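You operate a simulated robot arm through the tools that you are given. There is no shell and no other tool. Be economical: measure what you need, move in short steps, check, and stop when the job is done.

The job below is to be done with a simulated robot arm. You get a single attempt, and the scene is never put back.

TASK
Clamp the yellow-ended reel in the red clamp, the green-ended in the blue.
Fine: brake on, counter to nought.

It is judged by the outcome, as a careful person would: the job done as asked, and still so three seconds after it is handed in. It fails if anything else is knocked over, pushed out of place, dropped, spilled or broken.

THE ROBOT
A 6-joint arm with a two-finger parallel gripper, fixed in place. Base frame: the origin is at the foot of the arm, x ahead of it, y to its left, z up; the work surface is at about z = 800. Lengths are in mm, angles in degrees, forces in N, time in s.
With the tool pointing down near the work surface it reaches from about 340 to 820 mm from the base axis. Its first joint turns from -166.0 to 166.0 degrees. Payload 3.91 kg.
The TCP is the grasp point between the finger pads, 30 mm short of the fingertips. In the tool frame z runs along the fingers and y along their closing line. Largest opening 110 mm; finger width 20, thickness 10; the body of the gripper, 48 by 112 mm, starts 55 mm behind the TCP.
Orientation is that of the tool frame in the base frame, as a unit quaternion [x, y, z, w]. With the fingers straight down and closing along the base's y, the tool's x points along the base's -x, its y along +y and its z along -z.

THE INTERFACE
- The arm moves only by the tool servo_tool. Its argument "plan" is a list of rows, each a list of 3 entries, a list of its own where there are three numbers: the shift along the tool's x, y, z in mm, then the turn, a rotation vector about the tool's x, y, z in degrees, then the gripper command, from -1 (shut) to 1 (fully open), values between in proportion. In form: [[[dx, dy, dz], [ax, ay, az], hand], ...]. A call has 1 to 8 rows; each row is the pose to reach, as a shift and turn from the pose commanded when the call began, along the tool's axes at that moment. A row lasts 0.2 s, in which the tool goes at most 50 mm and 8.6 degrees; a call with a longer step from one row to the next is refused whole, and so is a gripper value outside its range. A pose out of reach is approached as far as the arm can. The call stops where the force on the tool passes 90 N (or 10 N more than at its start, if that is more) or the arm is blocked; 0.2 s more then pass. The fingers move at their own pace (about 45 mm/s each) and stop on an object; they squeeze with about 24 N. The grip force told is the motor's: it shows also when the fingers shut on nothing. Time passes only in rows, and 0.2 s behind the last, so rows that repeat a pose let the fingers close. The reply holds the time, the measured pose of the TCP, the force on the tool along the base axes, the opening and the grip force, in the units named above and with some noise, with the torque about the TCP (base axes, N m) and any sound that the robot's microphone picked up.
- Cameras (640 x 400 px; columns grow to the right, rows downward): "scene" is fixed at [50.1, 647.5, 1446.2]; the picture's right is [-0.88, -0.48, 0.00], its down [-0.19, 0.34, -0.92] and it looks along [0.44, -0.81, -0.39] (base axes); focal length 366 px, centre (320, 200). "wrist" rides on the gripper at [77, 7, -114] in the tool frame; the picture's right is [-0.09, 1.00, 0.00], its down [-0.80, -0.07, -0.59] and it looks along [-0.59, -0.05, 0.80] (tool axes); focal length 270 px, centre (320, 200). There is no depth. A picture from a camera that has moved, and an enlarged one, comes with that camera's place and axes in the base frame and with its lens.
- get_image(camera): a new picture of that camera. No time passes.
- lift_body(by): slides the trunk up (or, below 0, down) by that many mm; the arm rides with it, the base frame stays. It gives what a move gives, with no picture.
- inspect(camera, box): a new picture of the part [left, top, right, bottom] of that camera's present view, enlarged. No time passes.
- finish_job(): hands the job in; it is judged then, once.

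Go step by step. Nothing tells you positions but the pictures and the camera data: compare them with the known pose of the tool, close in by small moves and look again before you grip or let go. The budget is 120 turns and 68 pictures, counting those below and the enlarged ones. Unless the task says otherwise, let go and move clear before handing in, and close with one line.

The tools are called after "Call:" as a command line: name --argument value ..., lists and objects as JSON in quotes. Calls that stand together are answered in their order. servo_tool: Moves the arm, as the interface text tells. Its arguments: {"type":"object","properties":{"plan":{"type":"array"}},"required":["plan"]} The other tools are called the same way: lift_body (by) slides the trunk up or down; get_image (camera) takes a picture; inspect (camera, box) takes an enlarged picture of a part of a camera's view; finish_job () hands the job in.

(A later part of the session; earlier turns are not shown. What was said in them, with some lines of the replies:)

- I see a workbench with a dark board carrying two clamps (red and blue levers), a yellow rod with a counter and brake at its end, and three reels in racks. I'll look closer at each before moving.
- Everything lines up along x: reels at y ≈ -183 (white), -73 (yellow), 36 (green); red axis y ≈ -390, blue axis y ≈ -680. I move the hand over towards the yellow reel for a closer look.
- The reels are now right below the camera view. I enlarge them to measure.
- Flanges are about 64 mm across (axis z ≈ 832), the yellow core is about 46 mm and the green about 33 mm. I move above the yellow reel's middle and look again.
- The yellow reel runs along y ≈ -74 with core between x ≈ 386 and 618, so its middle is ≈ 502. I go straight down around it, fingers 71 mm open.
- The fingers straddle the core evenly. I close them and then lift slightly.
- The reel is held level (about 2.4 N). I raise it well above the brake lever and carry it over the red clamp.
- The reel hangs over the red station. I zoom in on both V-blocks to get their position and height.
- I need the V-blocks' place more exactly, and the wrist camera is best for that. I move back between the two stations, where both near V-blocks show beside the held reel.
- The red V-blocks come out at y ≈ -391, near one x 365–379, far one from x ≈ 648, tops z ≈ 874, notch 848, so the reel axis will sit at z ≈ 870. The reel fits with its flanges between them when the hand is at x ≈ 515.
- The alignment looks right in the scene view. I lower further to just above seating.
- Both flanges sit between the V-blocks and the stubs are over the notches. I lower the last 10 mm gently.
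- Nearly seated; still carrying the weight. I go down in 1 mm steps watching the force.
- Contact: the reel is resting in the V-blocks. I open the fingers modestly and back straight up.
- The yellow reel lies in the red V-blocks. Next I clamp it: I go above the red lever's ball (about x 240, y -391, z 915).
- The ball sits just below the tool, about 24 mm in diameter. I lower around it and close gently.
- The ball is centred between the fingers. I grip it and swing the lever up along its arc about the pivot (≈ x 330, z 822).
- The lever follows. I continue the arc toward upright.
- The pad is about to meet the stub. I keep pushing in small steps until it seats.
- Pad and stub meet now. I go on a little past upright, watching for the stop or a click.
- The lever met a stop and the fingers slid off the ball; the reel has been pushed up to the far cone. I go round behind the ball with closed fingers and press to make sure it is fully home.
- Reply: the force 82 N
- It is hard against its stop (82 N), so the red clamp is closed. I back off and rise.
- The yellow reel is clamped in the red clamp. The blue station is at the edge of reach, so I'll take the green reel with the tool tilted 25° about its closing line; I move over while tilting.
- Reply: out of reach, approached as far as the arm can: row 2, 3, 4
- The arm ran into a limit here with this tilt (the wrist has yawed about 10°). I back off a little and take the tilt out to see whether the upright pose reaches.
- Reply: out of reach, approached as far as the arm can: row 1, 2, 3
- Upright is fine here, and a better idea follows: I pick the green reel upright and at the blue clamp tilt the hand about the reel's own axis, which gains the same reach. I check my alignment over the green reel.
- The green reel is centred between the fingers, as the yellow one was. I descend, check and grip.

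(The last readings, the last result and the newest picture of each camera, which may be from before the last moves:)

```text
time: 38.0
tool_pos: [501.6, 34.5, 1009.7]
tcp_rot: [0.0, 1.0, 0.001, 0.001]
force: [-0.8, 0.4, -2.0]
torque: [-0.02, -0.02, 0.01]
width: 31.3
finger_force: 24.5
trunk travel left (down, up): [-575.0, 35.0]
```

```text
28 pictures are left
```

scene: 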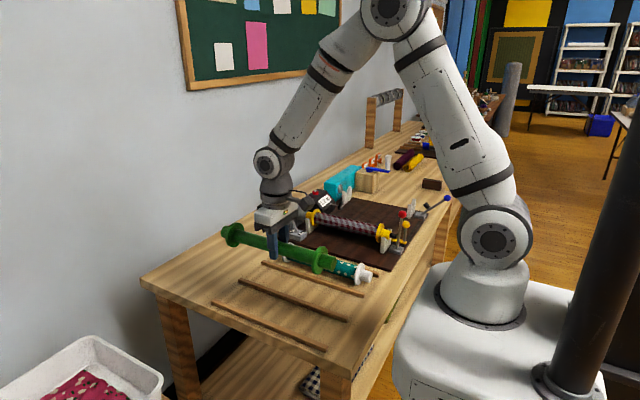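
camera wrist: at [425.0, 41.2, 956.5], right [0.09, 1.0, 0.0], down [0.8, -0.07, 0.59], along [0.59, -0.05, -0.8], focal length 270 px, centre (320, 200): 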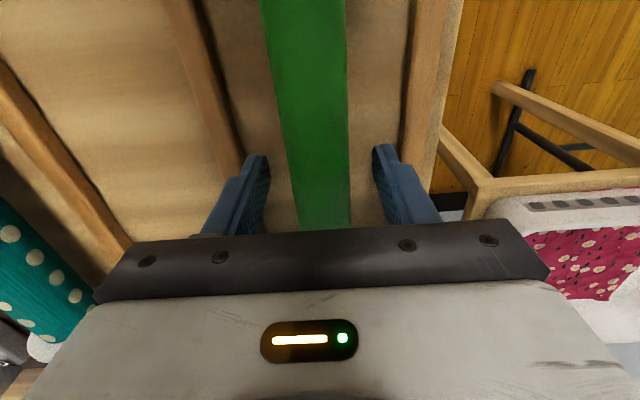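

The green reel is held level. I carry it high over everything toward the blue clamp, tilting the hand about the reel axis on the way.

Call:
servo_tool --plan '[[[-1.6, -47.5, -6.3], [0, 0, 0], -1], [[-3.2, -95, -12.5], [0, 0, 0], -1], [[-4.8, -142.5, -19], [0, 0, 0], -1], [[-6.4, -190, -25], [0, 0, 0], -1], [[-8, -237.5, -31], [0, 0, 0], -1], [[-9.6, -285, -37], [0, 0, 0], -1], [[-11, -332.5, -44], [0, 0, 0], -1], [[-13, -380, -50], [0, 0, 0], -1]]'

Call:
servo_tool --plan '[[[0, -43, 0], [6, 0, 0], -1], [[0, -86, 0], [12, 0, 0], -1], [[0, -129, 0], [18, 0, 0], -1], [[0, -172, 0], [25, 0, 0], -1], [[0, -215, 0], [25, 0, 0], -1], [[0, -258, 0], [25, 0, 0], -1], [[0, -300, 0], [25, 0, 0], -1], [[0, -300, 0], [25, 0, 0], -1]]'

Call:
get_image --camera "wrist"

Call:
inspect --camera "scene" --box '[300, 130, 460, 240]'

```text
time: 39.8
tool_pos: [513.8, -346.4, 1061.6]
tcp_rot: [0.0, 1.0, 0.001, -0.001]
force: [-0.8, -0.2, -0.6]
torque: [0.0, 0.03, 0.0]
width: 31.2
finger_force: 24.4
trunk travel left (down, up): [-575.0, 35.0]
```

```text
time: 41.6
tool_pos: [512.9, -645.1, 1060.5]
tcp_rot: [0.0, 0.976, -0.217, 0.0]
force: [-1.0, 0.4, -2.3]
torque: [0.01, -0.02, 0.0]
width: 31.4
finger_force: 24.2
trunk travel left (down, up): [-575.0, 35.0]
```

```text
27 pictures are left
camera wrist: at [436.9, -590.8, 1161.5], right [0.09, 0.9, -0.42], down [0.8, 0.19, 0.57], along [0.59, -0.39, -0.71], focal length 270 px, centre (320, 200)
```

wrist: 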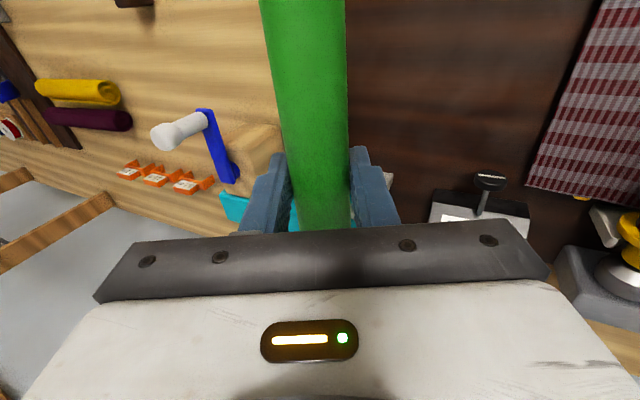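

```text
3.64 times, centred on (380, 185) of scene
camera zoom: at [50.1, 647.5, 1446.2], right [-0.88, -0.48, 0.0], down [-0.19, 0.34, -0.92], along [0.44, -0.81, -0.39], focal length 1331 px, centre (102, 254)
```

zoom: 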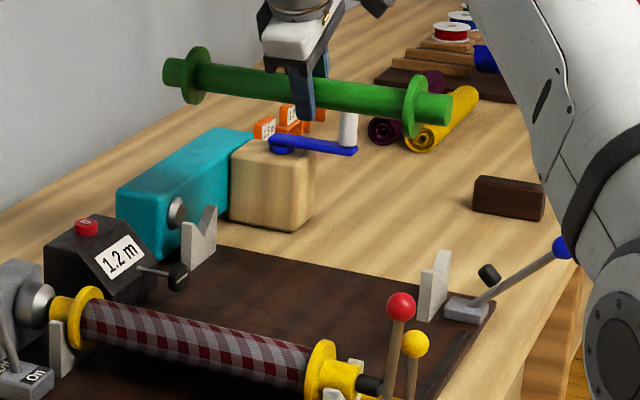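

The tilted hand reaches well. I now bring the reel over the blue V-blocks and down to about 55 mm above seating.

Call:
servo_tool --plan '[[[-0.5, -33.5, 15.6], [0, 0, 0], -1], [[-1, -13, 60], [0, 0, 0], -1], [[-1.5, 5, 98], [0, 0, 0], -1], [[-1.5, 21.5, 133.4], [0, 0, 0], -1], [[-1.5, 21.5, 133.4], [0, 0, 0], -1]]'

Call:
inspect --camera "scene" --box '[330, 150, 450, 230]'

```text
time: 42.8
tool_pos: [513.0, -682.0, 929.5]
tcp_rot: [0.001, 0.976, -0.216, 0.0]
force: [-0.5, 0.1, -1.3]
torque: [0.02, -0.01, 0.0]
width: 31.5
finger_force: 23.7
trunk travel left (down, up): [-575.0, 35.0]
```

```text
5.00 times, centred on (390, 190) of scene
camera zoom: at [50.1, 647.5, 1446.2], right [-0.88, -0.48, 0.0], down [-0.19, 0.34, -0.92], along [0.44, -0.81, -0.39], focal length 1830 px, centre (-30, 250)
```

zoom: 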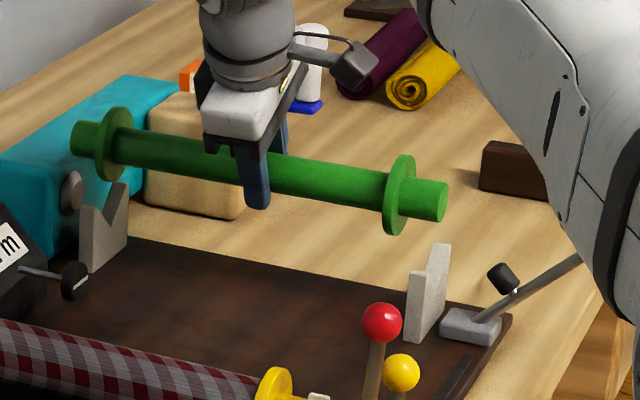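

The geometry mirrors the red station. I go down another 45 mm and check both ends.

Call:
servo_tool --plan '[[[0, 8, 18], [0, 0, 0], -1], [[0, 15, 32], [0, 0, 0], -1], [[0, 18.2, 39], [0, 0, 0], -1], [[0, 18.2, 39], [0, 0, 0], -1]]'

Call:
inspect --camera "scene" --box '[390, 170, 450, 215]'

Call:
inspect --camera "scene" --box '[325, 160, 385, 210]'

```text
time: 43.8
tool_pos: [514.9, -683.6, 890.1]
tcp_rot: [0.001, 0.976, -0.217, 0.002]
force: [-0.7, -6.5, 4.6]
torque: [-0.02, -0.26, -0.51]
width: 31.9
finger_force: 23.7
trunk travel left (down, up): [-575.0, 35.0]
```

```text
8.89 times, centred on (420, 192) of scene
camera zoom: at [50.1, 647.5, 1446.2], right [-0.88, -0.48, 0.0], down [-0.19, 0.34, -0.92], along [0.44, -0.81, -0.39], focal length 3253 px, centre (-569, 267)
```

zoom: 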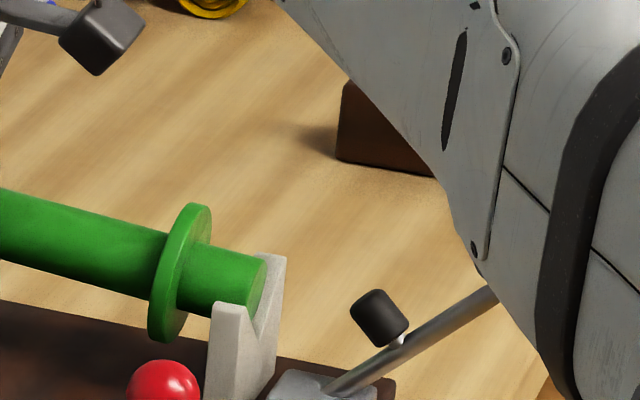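

```text
8.00 times, centred on (355, 185) of scene
camera zoom: at [50.1, 647.5, 1446.2], right [-0.88, -0.48, 0.0], down [-0.19, 0.34, -0.92], along [0.44, -0.81, -0.39], focal length 2927 px, centre (40, 320)
```

zoom: 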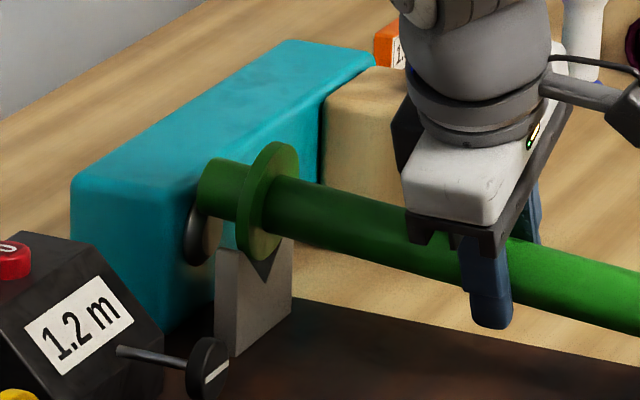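

The reel touched the +y flanks of the V-blocks a bit early (side force -6.5 N), so it must go a few mm toward -y. I lift 5 mm, shift 5 mm and lower again.

Call:
servo_tool --plan '[[[0, -2.1, -4.5], [0, 0, 0], -1], [[0, -6.6, -2.4], [0, 0, 0], -1], [[0, -6.6, -2.4], [0, 0, 0], -1]]'

Call:
servo_tool --plan '[[[0, 1.3, 2.7], [0, 0, 0], -1], [[0, 2.1, 4.5], [0, 0, 0], -1], [[0, 2.1, 4.5], [0, 0, 0], -1]]'

```text
time: 44.6
tool_pos: [515.0, -687.1, 892.2]
tcp_rot: [0.0, 0.977, -0.215, -0.001]
force: [0.2, 0.2, -1.4]
torque: [0.01, 0.01, 0.01]
width: 31.4
finger_force: 24.0
trunk travel left (down, up): [-575.0, 35.0]
```

```text
time: 45.4
tool_pos: [514.0, -686.8, 890.2]
tcp_rot: [0.001, 0.976, -0.218, 0.0]
force: [0.0, 4.1, 8.7]
torque: [0.01, 0.1, -0.37]
width: 31.4
finger_force: 23.5
trunk travel left (down, up): [-575.0, 35.0]
```

Contact comes with the hand still about 14 mm higher than at the red clamp. I look at both ends before doing anything else.

Call:
inspect --camera "scene" --box '[330, 170, 366, 200]'

Call:
inspect --camera "scene" --box '[396, 180, 432, 210]'

Call:
get_image --camera "wrist"

```text
13.33 times, centred on (348, 185) of scene
camera zoom: at [50.1, 647.5, 1446.2], right [-0.88, -0.48, 0.0], down [-0.19, 0.34, -0.92], along [0.44, -0.81, -0.39], focal length 4879 px, centre (-53, 400)
```

zoom: 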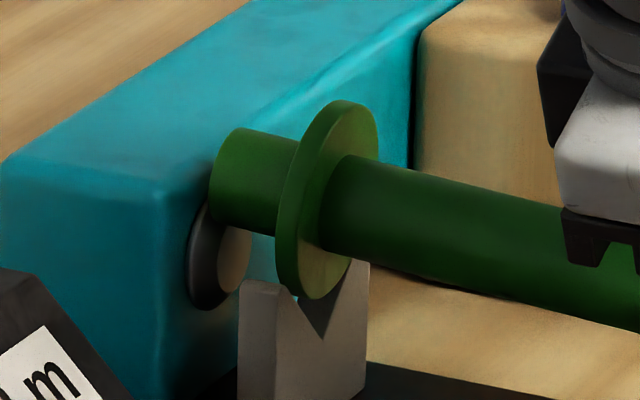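

```text
13.33 times, centred on (414, 195) of scene
camera zoom: at [50.1, 647.5, 1446.2], right [-0.88, -0.48, 0.0], down [-0.19, 0.34, -0.92], along [0.44, -0.81, -0.39], focal length 4879 px, centre (-933, 267)
```

zoom: 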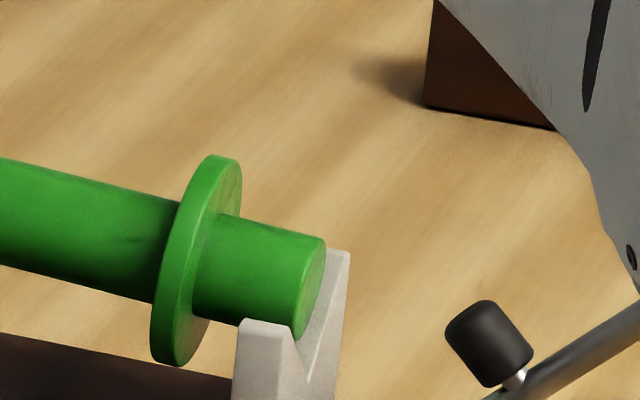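

```text
20 pictures are left
camera wrist: at [438.3, -632.7, 990.3], right [0.09, 0.9, -0.42], down [0.8, 0.19, 0.57], along [0.59, -0.39, -0.7], focal length 270 px, centre (320, 200)
```

wrist: 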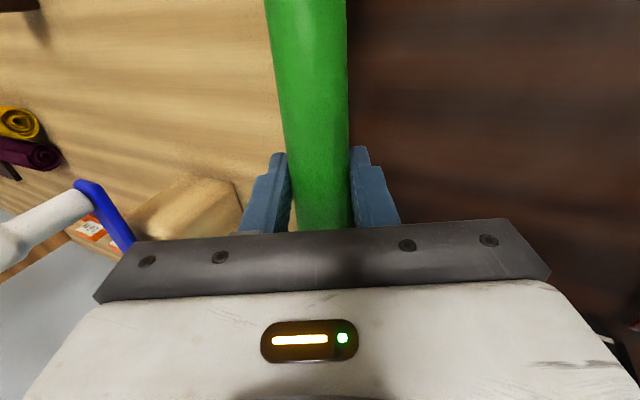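

The far stub has come down on top of the teal drive hub: the reel sits about 8–9 mm too far toward +x in the grip, while the near side has ample gap. I lift, shift 9 mm toward -x and check.

Call:
servo_tool --plan '[[[0, -4.2, -9.1], [0, 0, 0], -1], [[0, -8.4, -18.1], [0, 0, 0], -1], [[5, -8.4, -18.1], [0, 0, 0], -1], [[9, -8.4, -18.1], [0, 0, 0], -1], [[9, -8.4, -18.1], [0, 0, 0], -1]]'

Call:
inspect --camera "scene" --box '[325, 150, 435, 220]'

```text
time: 46.6
tool_pos: [505.4, -685.5, 907.4]
tcp_rot: [0.0, 0.976, -0.216, 0.0]
force: [1.3, 0.2, -1.1]
torque: [0.03, 0.0, -0.01]
width: 31.4
finger_force: 23.9
trunk travel left (down, up): [-575.0, 35.0]
```

```text
5.71 times, centred on (380, 185) of scene
camera zoom: at [50.1, 647.5, 1446.2], right [-0.88, -0.48, 0.0], down [-0.19, 0.34, -0.92], along [0.44, -0.81, -0.39], focal length 2091 px, centre (-23, 286)
```

zoom: 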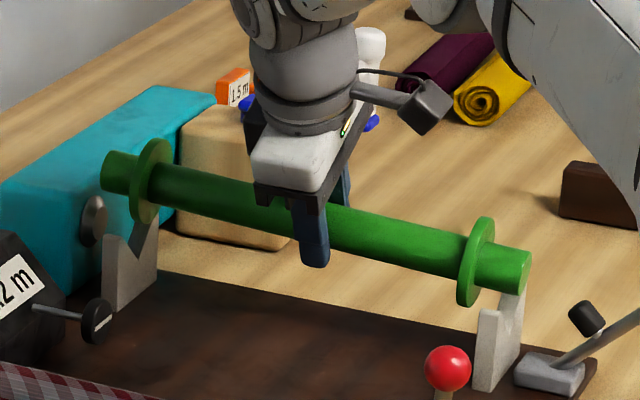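

Now there is clearance at both ends, but the reel was tipped about 4° in the grip (far end up). I level it with a small hand turn while lowering to just above the seat.

Call:
servo_tool --plan '[[[0, 0, 0], [0, 3.6, -1.7], -1], [[0, 4.2, 9.1], [0, 3.6, -1.7], -1], [[0, 8.5, 18], [0, 3.6, -1.7], -1], [[0, 8.5, 18], [0, 3.6, -1.7], -1]]'

Call:
inspect --camera "scene" --box '[325, 150, 435, 220]'

```text
time: 47.6
tool_pos: [506.5, -687.3, 886.7]
tcp_rot: [-0.007, 0.976, -0.217, -0.034]
force: [0.7, 0.7, -1.6]
torque: [0.03, 0.01, 0.01]
width: 31.2
finger_force: 24.3
trunk travel left (down, up): [-575.0, 35.0]
```

```text
5.71 times, centred on (380, 185) of scene
camera zoom: at [50.1, 647.5, 1446.2], right [-0.88, -0.48, 0.0], down [-0.19, 0.34, -0.92], along [0.44, -0.81, -0.39], focal length 2091 px, centre (-23, 286)
```

zoom: 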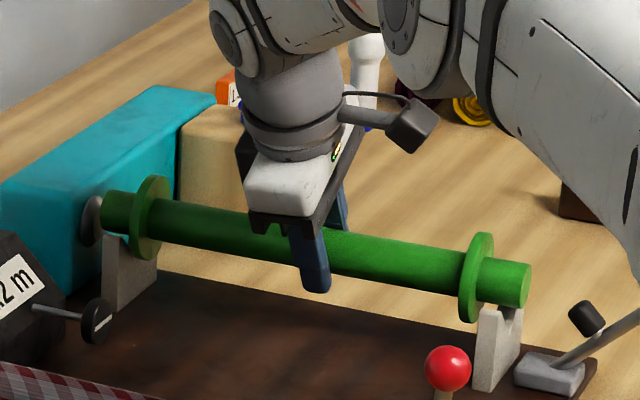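

Level, free of contact, and both stubs over their notches. I lower in small steps.

Call:
servo_tool --plan '[[[0, 2, 2.7], [0, 0, 0], -1], [[0, 3.4, 5.4], [0, 0, 0], -1], [[0, 3.4, 5.4], [0, 0, 0], -1]]'

Call:
servo_tool --plan '[[[0, 0.9, 1.8], [0, 0, 0], -1], [[0, 1.7, 3.6], [0, 0, 0], -1], [[0, 1.7, 3.6], [0, 0, 0], -1]]'

```text
time: 48.4
tool_pos: [504.8, -685.3, 882.2]
tcp_rot: [-0.007, 0.976, -0.217, -0.034]
force: [-1.2, -0.8, -0.9]
torque: [0.02, 0.02, -0.01]
width: 31.2
finger_force: 24.5
trunk travel left (down, up): [-575.0, 35.0]
```

```text
time: 49.2
tool_pos: [505.2, -684.7, 878.9]
tcp_rot: [-0.007, 0.976, -0.217, -0.035]
force: [-0.5, -0.3, 0.5]
torque: [0.02, -0.07, -0.17]
width: 31.3
finger_force: 23.5
trunk travel left (down, up): [-575.0, 35.0]
```

Contact is just starting. I continue about 3 mm more.

Call:
servo_tool --plan '[[[0, 0.6, 1.3], [0, 0, 0], -1], [[0, 1.2, 2.6], [0, 0, 0], -1], [[0, 1.2, 2.6], [0, 0, 0], -1]]'

Call:
inspect --camera "scene" --box '[325, 150, 435, 220]'

```text
time: 50.0
tool_pos: [505.1, -685.1, 875.5]
tcp_rot: [-0.007, 0.976, -0.217, -0.033]
force: [1.5, -0.1, 7.0]
torque: [-0.03, -0.13, -0.65]
width: 31.7
finger_force: 23.9
trunk travel left (down, up): [-575.0, 35.0]
```

```text
5.71 times, centred on (380, 185) of scene
camera zoom: at [50.1, 647.5, 1446.2], right [-0.88, -0.48, 0.0], down [-0.19, 0.34, -0.92], along [0.44, -0.81, -0.39], focal length 2091 px, centre (-23, 286)
```

zoom: 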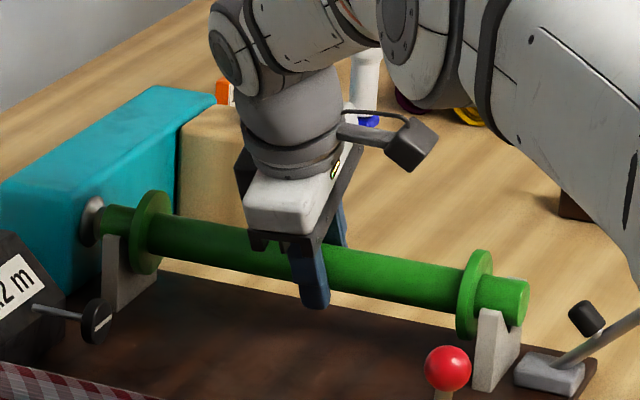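

Seated evenly in both V-blocks. I release and back out along the tool axis.

Call:
servo_tool --plan '[[[0, 0, 0], [0, 0, 0], -0.1], [[0, 0, 0], [0, 0, 0], 0.1], [[0, 0, 0], [0, 0, 0], 0.1], [[0, 0, -30], [0, 0, 0], 0.1], [[0, 0, -70], [0, 0, 0], 0.1], [[0, 0, -115], [0, 0, 0], 0.1], [[0, 0, -160], [0, 0, 0], 0.1], [[0, 0, -160], [0, 0, 0], 0.1]]'

Call:
inspect --camera "scene" --box '[325, 150, 465, 240]'

```text
time: 51.8
tool_pos: [515.2, -616.6, 1016.8]
tcp_rot: [-0.008, 0.976, -0.215, -0.034]
force: [0.1, 0.7, -0.2]
torque: [0.03, 0.0, 0.01]
width: 60.6
finger_force: 0.0
trunk travel left (down, up): [-575.0, 35.0]
```

```text
4.44 times, centred on (395, 195) of scene
camera zoom: at [50.1, 647.5, 1446.2], right [-0.88, -0.48, 0.0], down [-0.19, 0.34, -0.92], along [0.44, -0.81, -0.39], focal length 1626 px, centre (-13, 222)
```

zoom: 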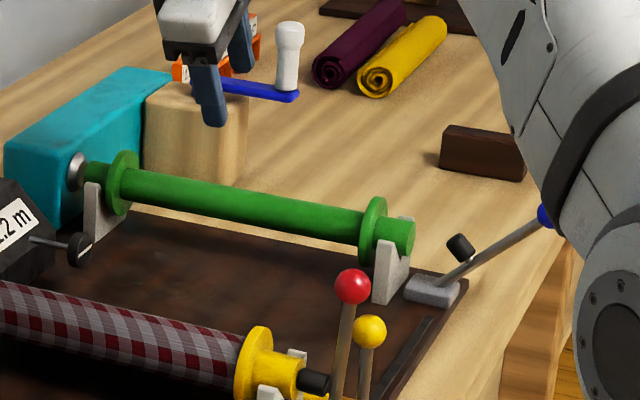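

The green reel rests in the blue clamp. Now to the blue lever's ball (about x 241, y -686, z 915), straightening the hand on the way.

Call:
servo_tool --plan '[[[39, -9.4, 3.3], [-6.2, -1, 0.2], 0], [[78, -18.7, 6.5], [-12.5, -2, 0.5], 0], [[117, -28, 9.8], [-18.7, -3, 0.7], 0], [[156, -37.4, 13], [-25, -3.97, 0.92], 0], [[195, -46.8, 16.3], [-25, -3.97, 0.92], 0], [[234, -56, 19.5], [-25, -3.97, 0.92], 0], [[273, -65.5, 22.8], [-25, -3.97, 0.92], 0], [[273, -65.5, 22.8], [-25, -3.97, 0.92], 0]]'

Call:
get_image --camera "wrist"

```text
time: 53.6
tool_pos: [240.9, -687.8, 1045.8]
tcp_rot: [0.0, 1.0, -0.001, 0.001]
force: [0.4, 1.0, -0.5]
torque: [0.0, 0.04, 0.01]
width: 55.2
finger_force: 0.0
trunk travel left (down, up): [-575.0, 35.0]
```

```text
15 pictures are left
camera wrist: at [164.4, -680.4, 1160.0], right [0.09, 1.0, 0.0], down [0.8, -0.07, 0.6], along [0.59, -0.05, -0.8], focal length 270 px, centre (320, 200)
```

wrist: 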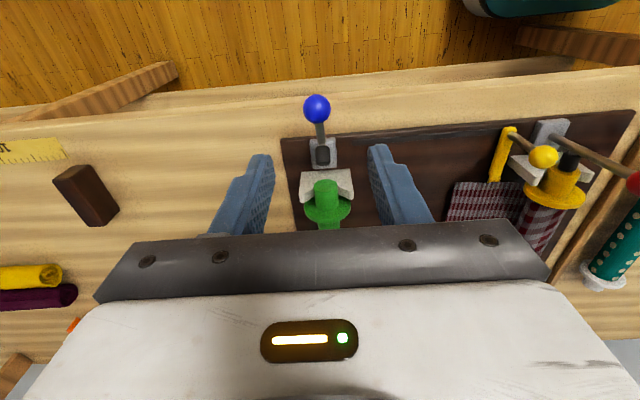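

The blue ball is about 4 mm toward -y from the tool axis. I correct, lower around it, grip and swing it the same way as the red one.

Call:
servo_tool --plan '[[[0, -4, 40], [0, 0, 0], 0.0], [[0, -4, 85], [0, 0, 0], 0.0], [[0, -4, 115], [0, 0, 0], 0.0], [[0, -4, 130], [0, 0, 0], 0.0], [[0, -4, 130], [0, 0, 0], 0.0]]'

Call:
get_image --camera "wrist"

```text
time: 54.8
tool_pos: [242.4, -692.3, 915.2]
tcp_rot: [0.001, 1.0, 0.0, 0.002]
force: [0.4, -0.2, -0.2]
torque: [0.01, -0.01, 0.01]
width: 55.0
finger_force: 0.0
trunk travel left (down, up): [-575.0, 35.0]
```

```text
14 pictures are left
camera wrist: at [166.0, -685.5, 1029.4], right [0.09, 1.0, 0.0], down [0.8, -0.07, 0.6], along [0.59, -0.05, -0.8], focal length 270 px, centre (320, 200)
```

wrist: 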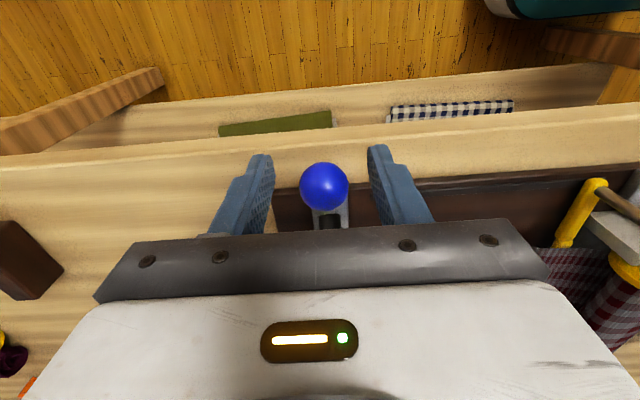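

Centred. I grip and swing the lever up.

Call:
servo_tool --plan '[[[0, 1, 0], [0, 0, 0], -1], [[0, 1, 0], [0, 0, 0], -1], [[0, 1, 0], [0, 0, 0], -1], [[-13.3, 1, -12], [0, 0, 0], -1], [[-28.3, 1, -22.1], [0, 0, 0], -1], [[-44.4, 1, -29.9], [0, 0, 0], -1], [[-61.5, 1, -35.5], [0, 0, 0], -1], [[-79.2, 1, -38.7], [0, 0, 0], -1]]'

Call:
inspect --camera "scene" --box '[380, 150, 460, 220]'

```text
time: 56.6
tool_pos: [322.5, -689.9, 956.0]
tcp_rot: [0.0, 1.0, 0.0, 0.001]
force: [-8.0, 3.2, -0.2]
torque: [-0.08, 1.1, 0.08]
width: 25.5
finger_force: 45.0
trunk travel left (down, up): [-575.0, 35.0]
```

```text
5.71 times, centred on (420, 185) of scene
camera zoom: at [50.1, 647.5, 1446.2], right [-0.88, -0.48, 0.0], down [-0.19, 0.34, -0.92], along [0.44, -0.81, -0.39], focal length 2091 px, centre (-251, 286)
```

zoom: 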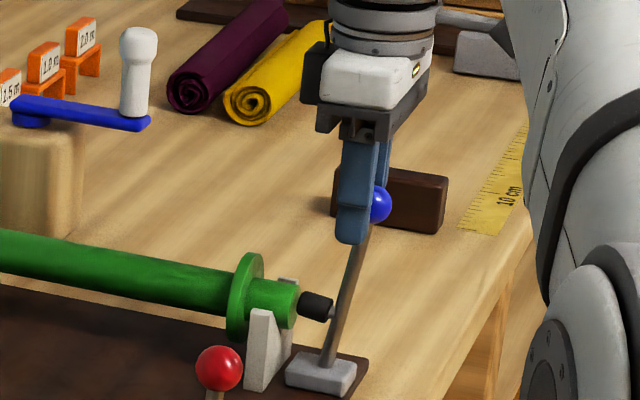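

The pad meets the stub and will now push the reel to the hub. I keep going in small steps to the stop.

Call:
servo_tool --plan '[[[-4, 0, -0.4], [0, 0, 0], -1], [[-8, 0, -0.6], [0, 0, 0], -1], [[-12, 0, -0.7], [0, 0, 0], -1], [[-16, 0, -0.6], [0, 0, 0], -1], [[-16, 0, -0.6], [0, 0, 0], -1]]'

Call:
inspect --camera "scene" --box '[330, 150, 450, 230]'

```text
time: 57.8
tool_pos: [335.8, -689.9, 957.6]
tcp_rot: [0.001, 1.0, -0.001, 0.002]
force: [-15.0, 0.3, 11.3]
torque: [0.01, 0.78, -0.02]
width: 25.6
finger_force: 45.0
trunk travel left (down, up): [-575.0, 35.0]
```

```text
5.00 times, centred on (390, 190) of scene
camera zoom: at [50.1, 647.5, 1446.2], right [-0.88, -0.48, 0.0], down [-0.19, 0.34, -0.92], along [0.44, -0.81, -0.39], focal length 1830 px, centre (-30, 250)
```

zoom: 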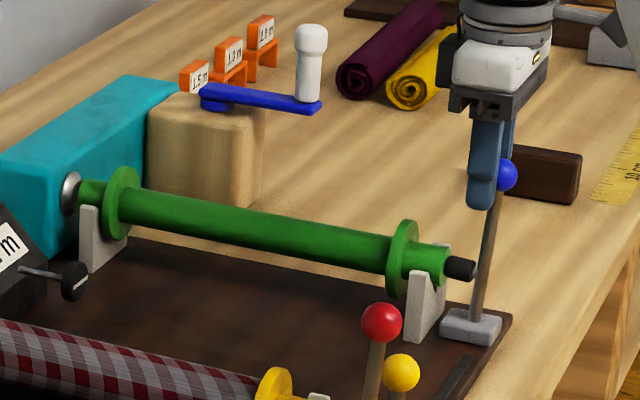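

Resistance is rising as at the red clamp. I release, go behind the ball with closed fingers and press it home as before.

Call:
servo_tool --plan '[[[0, 0, 0], [0, 0, 0], -0.1], [[0, 0, 0], [0, 0, 0], -0.1], [[0, 0, -40], [0, 0, 0], -0.1], [[0, 0, -65], [0, 0, 0], -0.5], [[30, 0, -65], [0, 0, 0], -1], [[55, 0, -65], [0, 0, 0], -1], [[55, 0, -30], [0, 0, 0], -1], [[55, 0, 0], [0, 0, 0], -1]]'

Call:
servo_tool --plan '[[[-10, 0, 0], [0, 0, 0], -1], [[-18, 0, 0], [0, 0, 0], -1], [[-26, 0, 0], [0, 0, 0], -1], [[-32, 0, 0], [0, 0, 0], -1], [[-36, 0, 0], [0, 0, 0], -1], [[-40, 0, 0], [0, 0, 0], -1]]'

Call:
inspect --camera "scene" --box '[330, 150, 450, 230]'

```text
time: 59.6
tool_pos: [281.5, -690.0, 955.6]
tcp_rot: [0.001, 1.0, 0.0, 0.001]
force: [-0.3, -0.3, 0.1]
torque: [0.01, 0.0, 0.03]
width: 0.4
finger_force: 24.4
trunk travel left (down, up): [-575.0, 35.0]
```

```text
time: 61.0
tool_pos: [305.9, -691.2, 956.3]
tcp_rot: [0.005, 1.0, 0.003, -0.003]
force: [-78.8, 22.4, -4.6]
torque: [-0.32, 0.53, 0.3]
width: 0.0
finger_force: 24.3
trunk travel left (down, up): [-575.0, 35.0]
```

```text
5.00 times, centred on (390, 190) of scene
camera zoom: at [50.1, 647.5, 1446.2], right [-0.88, -0.48, 0.0], down [-0.19, 0.34, -0.92], along [0.44, -0.81, -0.39], focal length 1830 px, centre (-30, 250)
```

zoom: 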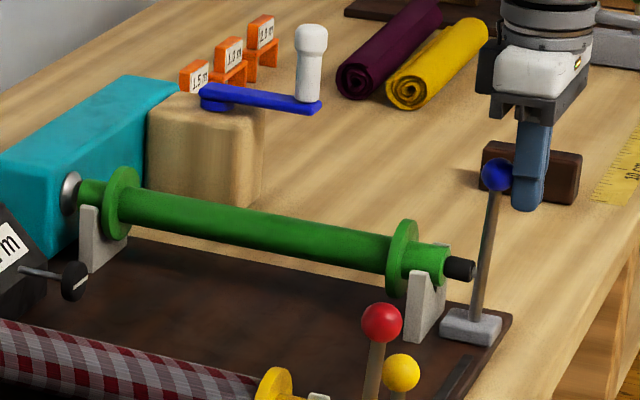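

Same stop position as the red lever, so the blue clamp is closed. I back off, rise, and travel toward the brake lever (ball near x 700, y -308, z 956).

Call:
servo_tool --plan '[[[20, 0, 0], [0, 0, 0], -1], [[35, 0, -10], [0, 0, 0], -1], [[35, 0, -55], [0, 0, 0], -1], [[35, 0, -100], [0, 0, 0], -1], [[0, 25, -120], [0, 0, 0], -0.5], [[-33, 58, -130], [0, 0, 0], 0], [[-66, 90, -130], [0, 0, 0], 0], [[-99, 122, -130], [0, 0, 0], 0]]'

Call:
servo_tool --plan '[[[-36, 33, 0], [0, 0, 0], 0], [[-72, 66, 0], [0, 0, 0], 0], [[-108, 99, 0], [0, 0, 0], 0], [[-144, 132, 0], [0, 0, 0], 0], [[-180, 165, 0], [0, 0, 0], 0], [[-216, 198, 0], [0, 0, 0], 0], [[-250, 230, 0], [0, 0, 0], 0], [[-270, 252, 0], [0, 0, 0], 0]]'

Call:
get_image --camera "wrist"

```text
time: 62.8
tool_pos: [422.9, -568.6, 1083.8]
tcp_rot: [0.001, 1.0, 0.0, 0.001]
force: [-0.2, 0.2, 0.5]
torque: [-0.01, 0.01, 0.04]
width: 54.9
finger_force: 0.1
trunk travel left (down, up): [-575.0, 35.0]
```

```text
time: 64.6
tool_pos: [696.9, -316.8, 1086.1]
tcp_rot: [0.001, 1.0, -0.001, 0.0]
force: [0.2, 0.4, -0.2]
torque: [-0.03, -0.02, -0.03]
width: 55.1
finger_force: 0.1
trunk travel left (down, up): [-575.0, 35.0]
```

```text
10 pictures are left
camera wrist: at [620.0, -309.9, 1199.1], right [0.09, 1.0, 0.0], down [0.8, -0.07, 0.6], along [0.59, -0.05, -0.8], focal length 270 px, centre (320, 200)
```

wrist: 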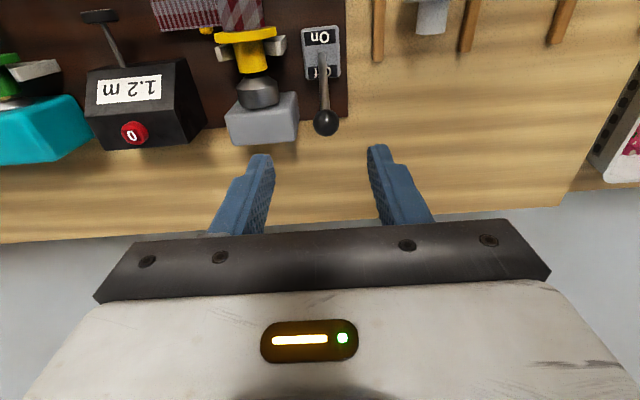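

The brake lever's ball is about 11 mm further in x and 3.5 mm in +y from the tool, leaning to Off; On is toward -x. I lower around it and grip.

Call:
servo_tool --plan '[[[-11, 3.5, 40], [0, 0, 0], 0], [[-11, 3.5, 80], [0, 0, 0], 0], [[-11, 3.5, 115], [0, 0, 0], 0], [[-11, 3.5, 131], [0, 0, 0], 0], [[-11, 3.5, 131], [0, 0, 0], 0]]'

Call:
get_image --camera "wrist"

```text
time: 65.8
tool_pos: [703.7, -312.3, 953.8]
tcp_rot: [0.001, 1.0, 0.0, 0.0]
force: [-0.5, 0.0, 0.9]
torque: [0.0, 0.0, 0.04]
width: 55.2
finger_force: 0.1
trunk travel left (down, up): [-575.0, 35.0]
```

```text
9 pictures are left
camera wrist: at [628.7, -306.3, 1067.9], right [0.09, 1.0, 0.0], down [0.8, -0.07, 0.6], along [0.59, -0.05, -0.8], focal length 270 px, centre (320, 200)
```

wrist: 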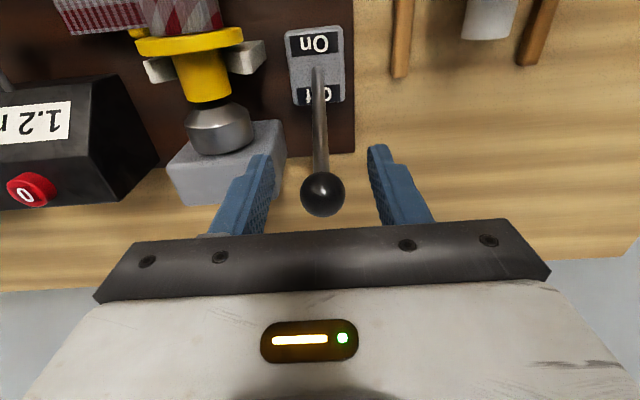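

Centred on the ball. I grip and swing it over to On.

Call:
servo_tool --plan '[[[-2, 0, 0], [0, 0, 0], -1], [[-2, 0, 0], [0, 0, 0], -1], [[-2, 0, 0], [0, 0, 0], -1], [[7, 0, -2.2], [0, 0, 0], -1], [[16, 0, -3.7], [0, 0, 0], -1], [[25, 0, -4.6], [0, 0, 0], -1], [[34, 0, -4.9], [0, 0, 0], -1], [[43, 0, -4.6], [0, 0, 0], -1]]'

Call:
servo_tool --plan '[[[8, 0, 0.9], [0, 0, 0], -1], [[16, 0, 2.4], [0, 0, 0], -1], [[22, 0, 3.8], [0, 0, 0], -1], [[27, 0, 5], [0, 0, 0], -1], [[27, 0, 5], [0, 0, 0], -1]]'

Call:
inspect --camera "scene" --box '[270, 170, 350, 240]'

```text
time: 67.6
tool_pos: [660.1, -313.1, 958.7]
tcp_rot: [0.0, 1.0, 0.0, 0.001]
force: [-0.9, 0.8, 0.2]
torque: [0.03, -0.01, 0.01]
width: 0.2
finger_force: 37.8
trunk travel left (down, up): [-575.0, 35.0]
```

```text
time: 68.8
tool_pos: [634.0, -312.2, 953.6]
tcp_rot: [0.001, 1.0, 0.0, 0.0]
force: [0.7, 0.7, -0.1]
torque: [0.02, -0.02, -0.04]
width: 0.3
finger_force: 38.0
trunk travel left (down, up): [-575.0, 35.0]
```

```text
5.71 times, centred on (310, 205) of scene
camera zoom: at [50.1, 647.5, 1446.2], right [-0.88, -0.48, 0.0], down [-0.19, 0.34, -0.92], along [0.44, -0.81, -0.39], focal length 2091 px, centre (377, 171)
```

zoom: 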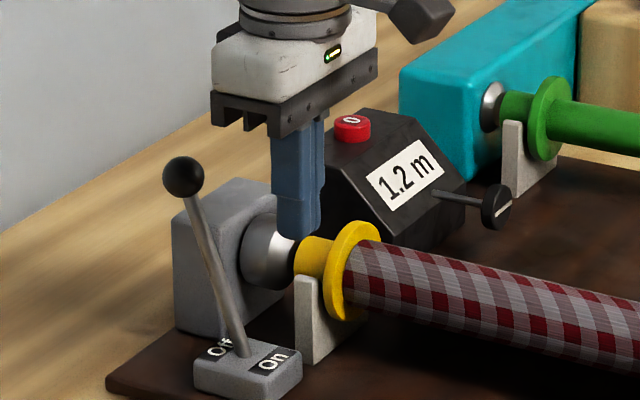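

The fingers slid off; the brake lever is stiffer and is still at Off. I go over to the far side of the ball with closed fingers and push it toward -x.

Call:
servo_tool --plan '[[[0, 0, -40], [0, 0, 0], -1], [[0, 0, -75], [0, 0, 0], -1], [[-45, 0, -75], [0, 0, 0], -1], [[-90, 0, -75], [0, 0, 0], -1], [[-110, 0, -75], [0, 0, 0], -1], [[-110, 0, -35], [0, 0, 0], -1], [[-110, 0, -2], [0, 0, 0], -1], [[-110, 0, -2], [0, 0, 0], -1]]'

Call:
servo_tool --plan '[[[14, 0, 0], [0, 0, 0], -1], [[24, 0, -2], [0, 0, 0], -1], [[34, 0, -4], [0, 0, 0], -1], [[44, 0, -5], [0, 0, 0], -1], [[54, 0, -5], [0, 0, 0], -1], [[64, 0, -4], [0, 0, 0], -1], [[74, 0, -2], [0, 0, 0], -1], [[80, 0, 0], [0, 0, 0], -1]]'

```text
time: 70.6
tool_pos: [745.1, -312.1, 956.2]
tcp_rot: [0.001, 1.0, 0.0, 0.001]
force: [-0.1, 0.4, 0.3]
torque: [-0.03, 0.0, 0.0]
width: 0.0
finger_force: 37.1
trunk travel left (down, up): [-575.0, 35.0]
```

```text
time: 72.4
tool_pos: [663.7, -311.8, 955.8]
tcp_rot: [0.001, 1.0, 0.0, 0.002]
force: [-0.5, -0.3, 0.0]
torque: [-0.01, -0.03, 0.0]
width: 0.0
finger_force: 37.8
trunk travel left (down, up): [-575.0, 35.0]
```

Call:
inspect --camera "scene" --box '[270, 170, 350, 240]'

```text
5.71 times, centred on (310, 205) of scene
camera zoom: at [50.1, 647.5, 1446.2], right [-0.88, -0.48, 0.0], down [-0.19, 0.34, -0.92], along [0.44, -0.81, -0.39], focal length 2091 px, centre (377, 171)
```

zoom: 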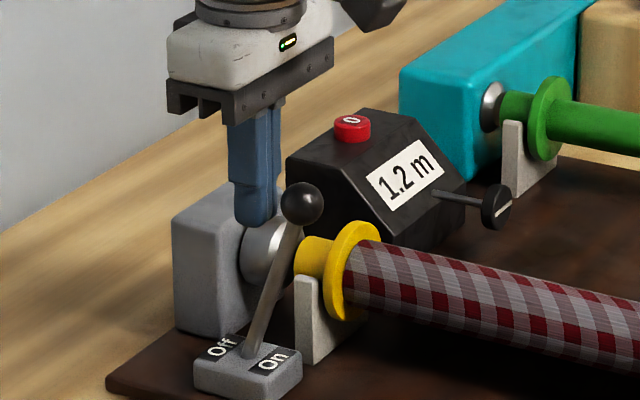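

The lever has snapped over to the On side. I give it a short push to confirm it is at its stop.

Call:
servo_tool --plan '[[[8, 0, 0], [0, 0, 0], -1], [[13, 0, 0], [0, 0, 0], -1], [[16, 0, 0], [0, 0, 0], -1], [[18, 0, 0], [0, 0, 0], -1]]'

```text
time: 73.4
tool_pos: [652.8, -312.8, 955.0]
tcp_rot: [0.0, 1.0, -0.002, 0.004]
force: [44.5, -3.1, 7.4]
torque: [0.56, -0.38, 0.01]
width: 0.0
finger_force: 37.8
trunk travel left (down, up): [-575.0, 35.0]
```

It is hard against its stop at On. I back off, rise, and swing over toward the counter's red reset button with the hand tilted outward 35°, since the button is beyond the upright reach.

Call:
servo_tool --plan '[[[-14, 0, -5], [0, 0, 0], -1], [[-14, 0, -50], [0, 0, 0], -1], [[-14, 0, -95], [0, 0, 0], -1], [[-20, -40, -105], [4.2, -5.6, 0], -1], [[-28, -80, -105], [8.4, -11.2, 0], -1], [[-36, -120, -105], [12.5, -16.9, 0], -1], [[-44, -160, -105], [16.7, -22.5, 0], -1], [[-50, -200, -105], [20.9, -28.1, 0], -1]]'

Call:
servo_tool --plan '[[[0, 0, 0], [0, 0, 0], -1]]'

Call:
get_image --camera "wrist"

```text
time: 75.2
tool_pos: [695.1, -512.0, 1059.3]
tcp_rot: [0.0, 0.954, -0.179, 0.242]
force: [-0.4, -0.4, 0.3]
torque: [-0.01, 0.01, -0.04]
width: 0.1
finger_force: 37.5
trunk travel left (down, up): [-575.0, 35.0]
```

```text
time: 75.6
tool_pos: [693.9, -512.4, 1059.7]
tcp_rot: [0.0, 0.953, -0.179, 0.242]
force: [1.4, -0.5, 0.6]
torque: [-0.03, 0.0, -0.01]
width: 0.0
finger_force: 37.7
trunk travel left (down, up): [-575.0, 35.0]
```

```text
6 pictures are left
camera wrist: at [575.3, -473.4, 1115.7], right [0.17, 0.94, -0.3], down [0.43, 0.21, 0.88], along [0.89, -0.27, -0.37], focal length 270 px, centre (320, 200)
```

wrist: 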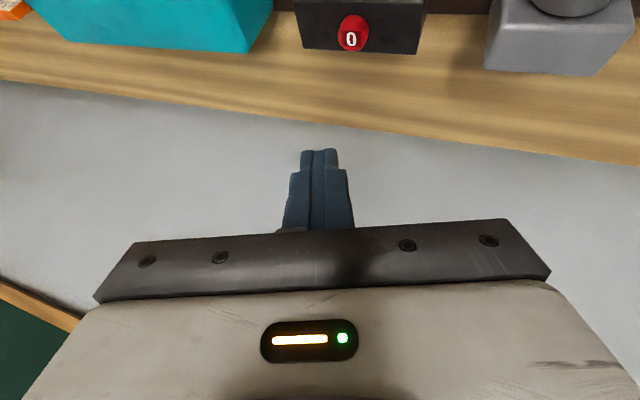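

The button shows at about (721, -537, 904), consistent with the scene view. I lower the closed fingertips to about 25 mm above it and check.

Call:
servo_tool --plan '[[[10, 5, 31], [0, 0, 0], -1], [[19, 9, 62], [0, 0, 0], -1], [[28.8, 13.7, 93.2], [0, 0, 0], -1], [[28.8, 13.7, 93.2], [0, 0, 0], -1]]'

Call:
inspect --camera "scene" --box '[290, 160, 350, 210]'

```text
time: 76.6
tool_pos: [712.5, -533.4, 965.9]
tcp_rot: [0.001, 0.954, -0.179, 0.242]
force: [0.4, -0.9, -0.5]
torque: [0.0, -0.02, 0.01]
width: 0.2
finger_force: 37.7
trunk travel left (down, up): [-575.0, 35.0]
```

```text
8.00 times, centred on (320, 185) of scene
camera zoom: at [50.1, 647.5, 1446.2], right [-0.88, -0.48, 0.0], down [-0.19, 0.34, -0.92], along [0.44, -0.81, -0.39], focal length 2927 px, centre (320, 320)
```

zoom: 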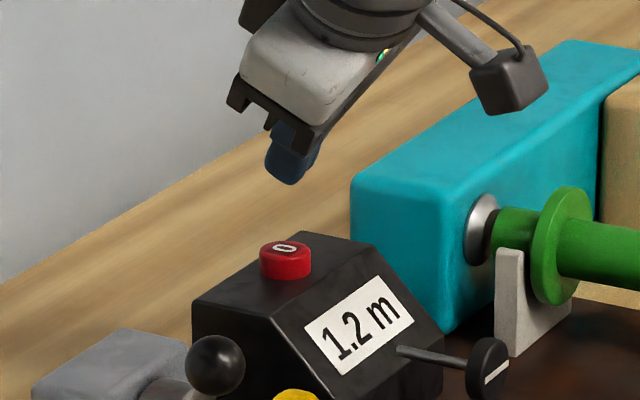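

The tips are right over the button with about 30 mm to go. I come down vertically, first 25 mm.

Call:
servo_tool --plan '[[[5.5, 4.1, 9.8], [0, 0, 0], -1], [[9.2, 6.8, 16.3], [0, 0, 0], -1], [[11.5, 8.5, 20.4], [0, 0, 0], -1], [[11.5, 8.5, 20.4], [0, 0, 0], -1]]'

Call:
servo_tool --plan '[[[0.7, 0.5, 1.2], [0, 0, 0], -1], [[1.4, 1, 2.4], [0, 0, 0], -1], [[2.1, 1.5, 3.7], [0, 0, 0], -1], [[2.1, 1.5, 3.7], [0, 0, 0], -1]]'

```text
time: 77.6
tool_pos: [712.8, -535.3, 940.7]
tcp_rot: [0.001, 0.953, -0.18, 0.242]
force: [0.0, 0.0, -0.7]
torque: [0.0, -0.01, -0.01]
width: 0.0
finger_force: 37.6
trunk travel left (down, up): [-575.0, 35.0]
```

```text
time: 78.6
tool_pos: [713.7, -535.8, 938.0]
tcp_rot: [0.001, 0.954, -0.179, 0.242]
force: [0.3, -0.1, 0.2]
torque: [0.02, -0.03, 0.0]
width: 0.0
finger_force: 38.2
trunk travel left (down, up): [-575.0, 35.0]
```

Call:
servo_tool --plan '[[[0.9, 0.7, 1.6], [0, 0, 0], -1], [[1.8, 1.4, 3.3], [0, 0, 0], -1], [[2.3, 1.7, 4.1], [0, 0, 0], -1], [[2.3, 1.7, 4.1], [0, 0, 0], -1]]'

Call:
inspect --camera "scene" --box '[290, 160, 350, 210]'

```text
time: 79.6
tool_pos: [715.2, -533.3, 931.4]
tcp_rot: [0.0, 0.953, -0.179, 0.243]
force: [0.8, -0.1, -1.2]
torque: [0.01, 0.02, -0.02]
width: 0.2
finger_force: 37.4
trunk travel left (down, up): [-575.0, 35.0]
```

```text
8.00 times, centred on (320, 185) of scene
camera zoom: at [50.1, 647.5, 1446.2], right [-0.88, -0.48, 0.0], down [-0.19, 0.34, -0.92], along [0.44, -0.81, -0.39], focal length 2927 px, centre (320, 320)
```

zoom: 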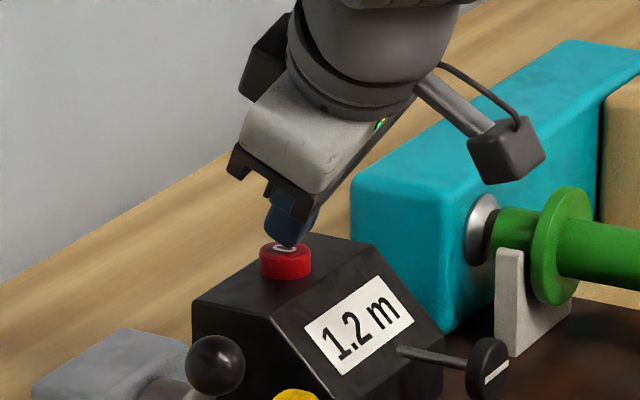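

The tips are just at the button. I press a few mm more, watching the force.

Call:
servo_tool --plan '[[[0.7, 0.5, 1.2], [0, 0, 0], -1], [[1.4, 1, 2.4], [0, 0, 0], -1], [[1.8, 1.4, 3.3], [0, 0, 0], -1], [[2.3, 1.7, 4.1], [0, 0, 0], -1], [[2.3, 1.7, 4.1], [0, 0, 0], -1]]'

```text
time: 80.8
tool_pos: [714.2, -535.2, 928.2]
tcp_rot: [0.001, 0.953, -0.18, 0.242]
force: [0.5, -1.1, 2.0]
torque: [-0.01, -0.02, -0.02]
width: 0.3
finger_force: 37.4
trunk travel left (down, up): [-575.0, 35.0]
heard: click
```

A click was heard. I rise straight off the button and check the counter.

Call:
servo_tool --plan '[[[-4.6, -3.4, -8.2], [0, 0, 0], -1], [[-18, -13.6, -32.6], [0, 0, 0], -1], [[-36, -27, -65], [0, 0, 0], -1], [[-54, -40, -97], [0, 0, 0], -1], [[-54, -40, -97], [0, 0, 0], -1]]'

Call:
inspect --camera "scene" --box '[270, 170, 350, 240]'

```text
time: 82.0
tool_pos: [713.6, -534.5, 1045.9]
tcp_rot: [0.001, 0.953, -0.18, 0.242]
force: [-0.1, 0.5, 0.3]
torque: [0.0, 0.01, 0.01]
width: 0.0
finger_force: 37.9
trunk travel left (down, up): [-575.0, 35.0]
```

```text
5.71 times, centred on (310, 205) of scene
camera zoom: at [50.1, 647.5, 1446.2], right [-0.88, -0.48, 0.0], down [-0.19, 0.34, -0.92], along [0.44, -0.81, -0.39], focal length 2091 px, centre (377, 171)
```

zoom: 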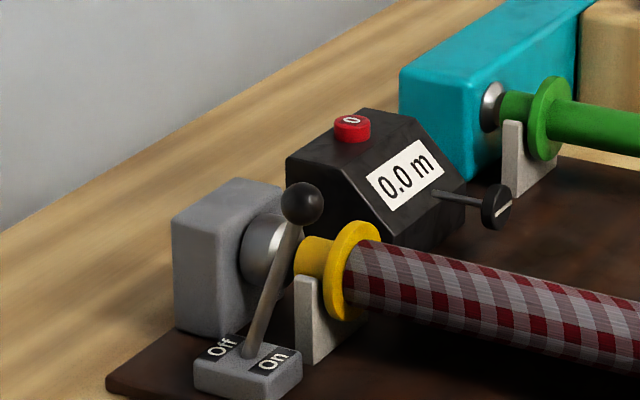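

The counter reads 0.0 m and the brake is On. One last look at the whole setup.

Call:
inspect --camera "scene" --box '[270, 150, 470, 290]'

```text
2.86 times, centred on (370, 220) of scene
camera zoom: at [50.1, 647.5, 1446.2], right [-0.88, -0.48, 0.0], down [-0.19, 0.34, -0.92], along [0.44, -0.81, -0.39], focal length 1046 px, centre (177, 143)
```

zoom: 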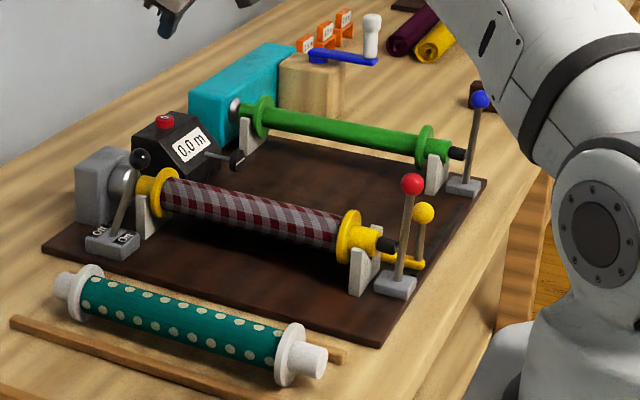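

Both reels are clamped, the brake is on, the counter is at zero, and the hand is clear. Handing in.

Call:
finish_job

```text
The job is handed in.
```

The yellow-ended reel is clamped in the red clamp and the green-ended reel in the blue. The brake is on, the counter reads 0.0 m, and the arm is clear.
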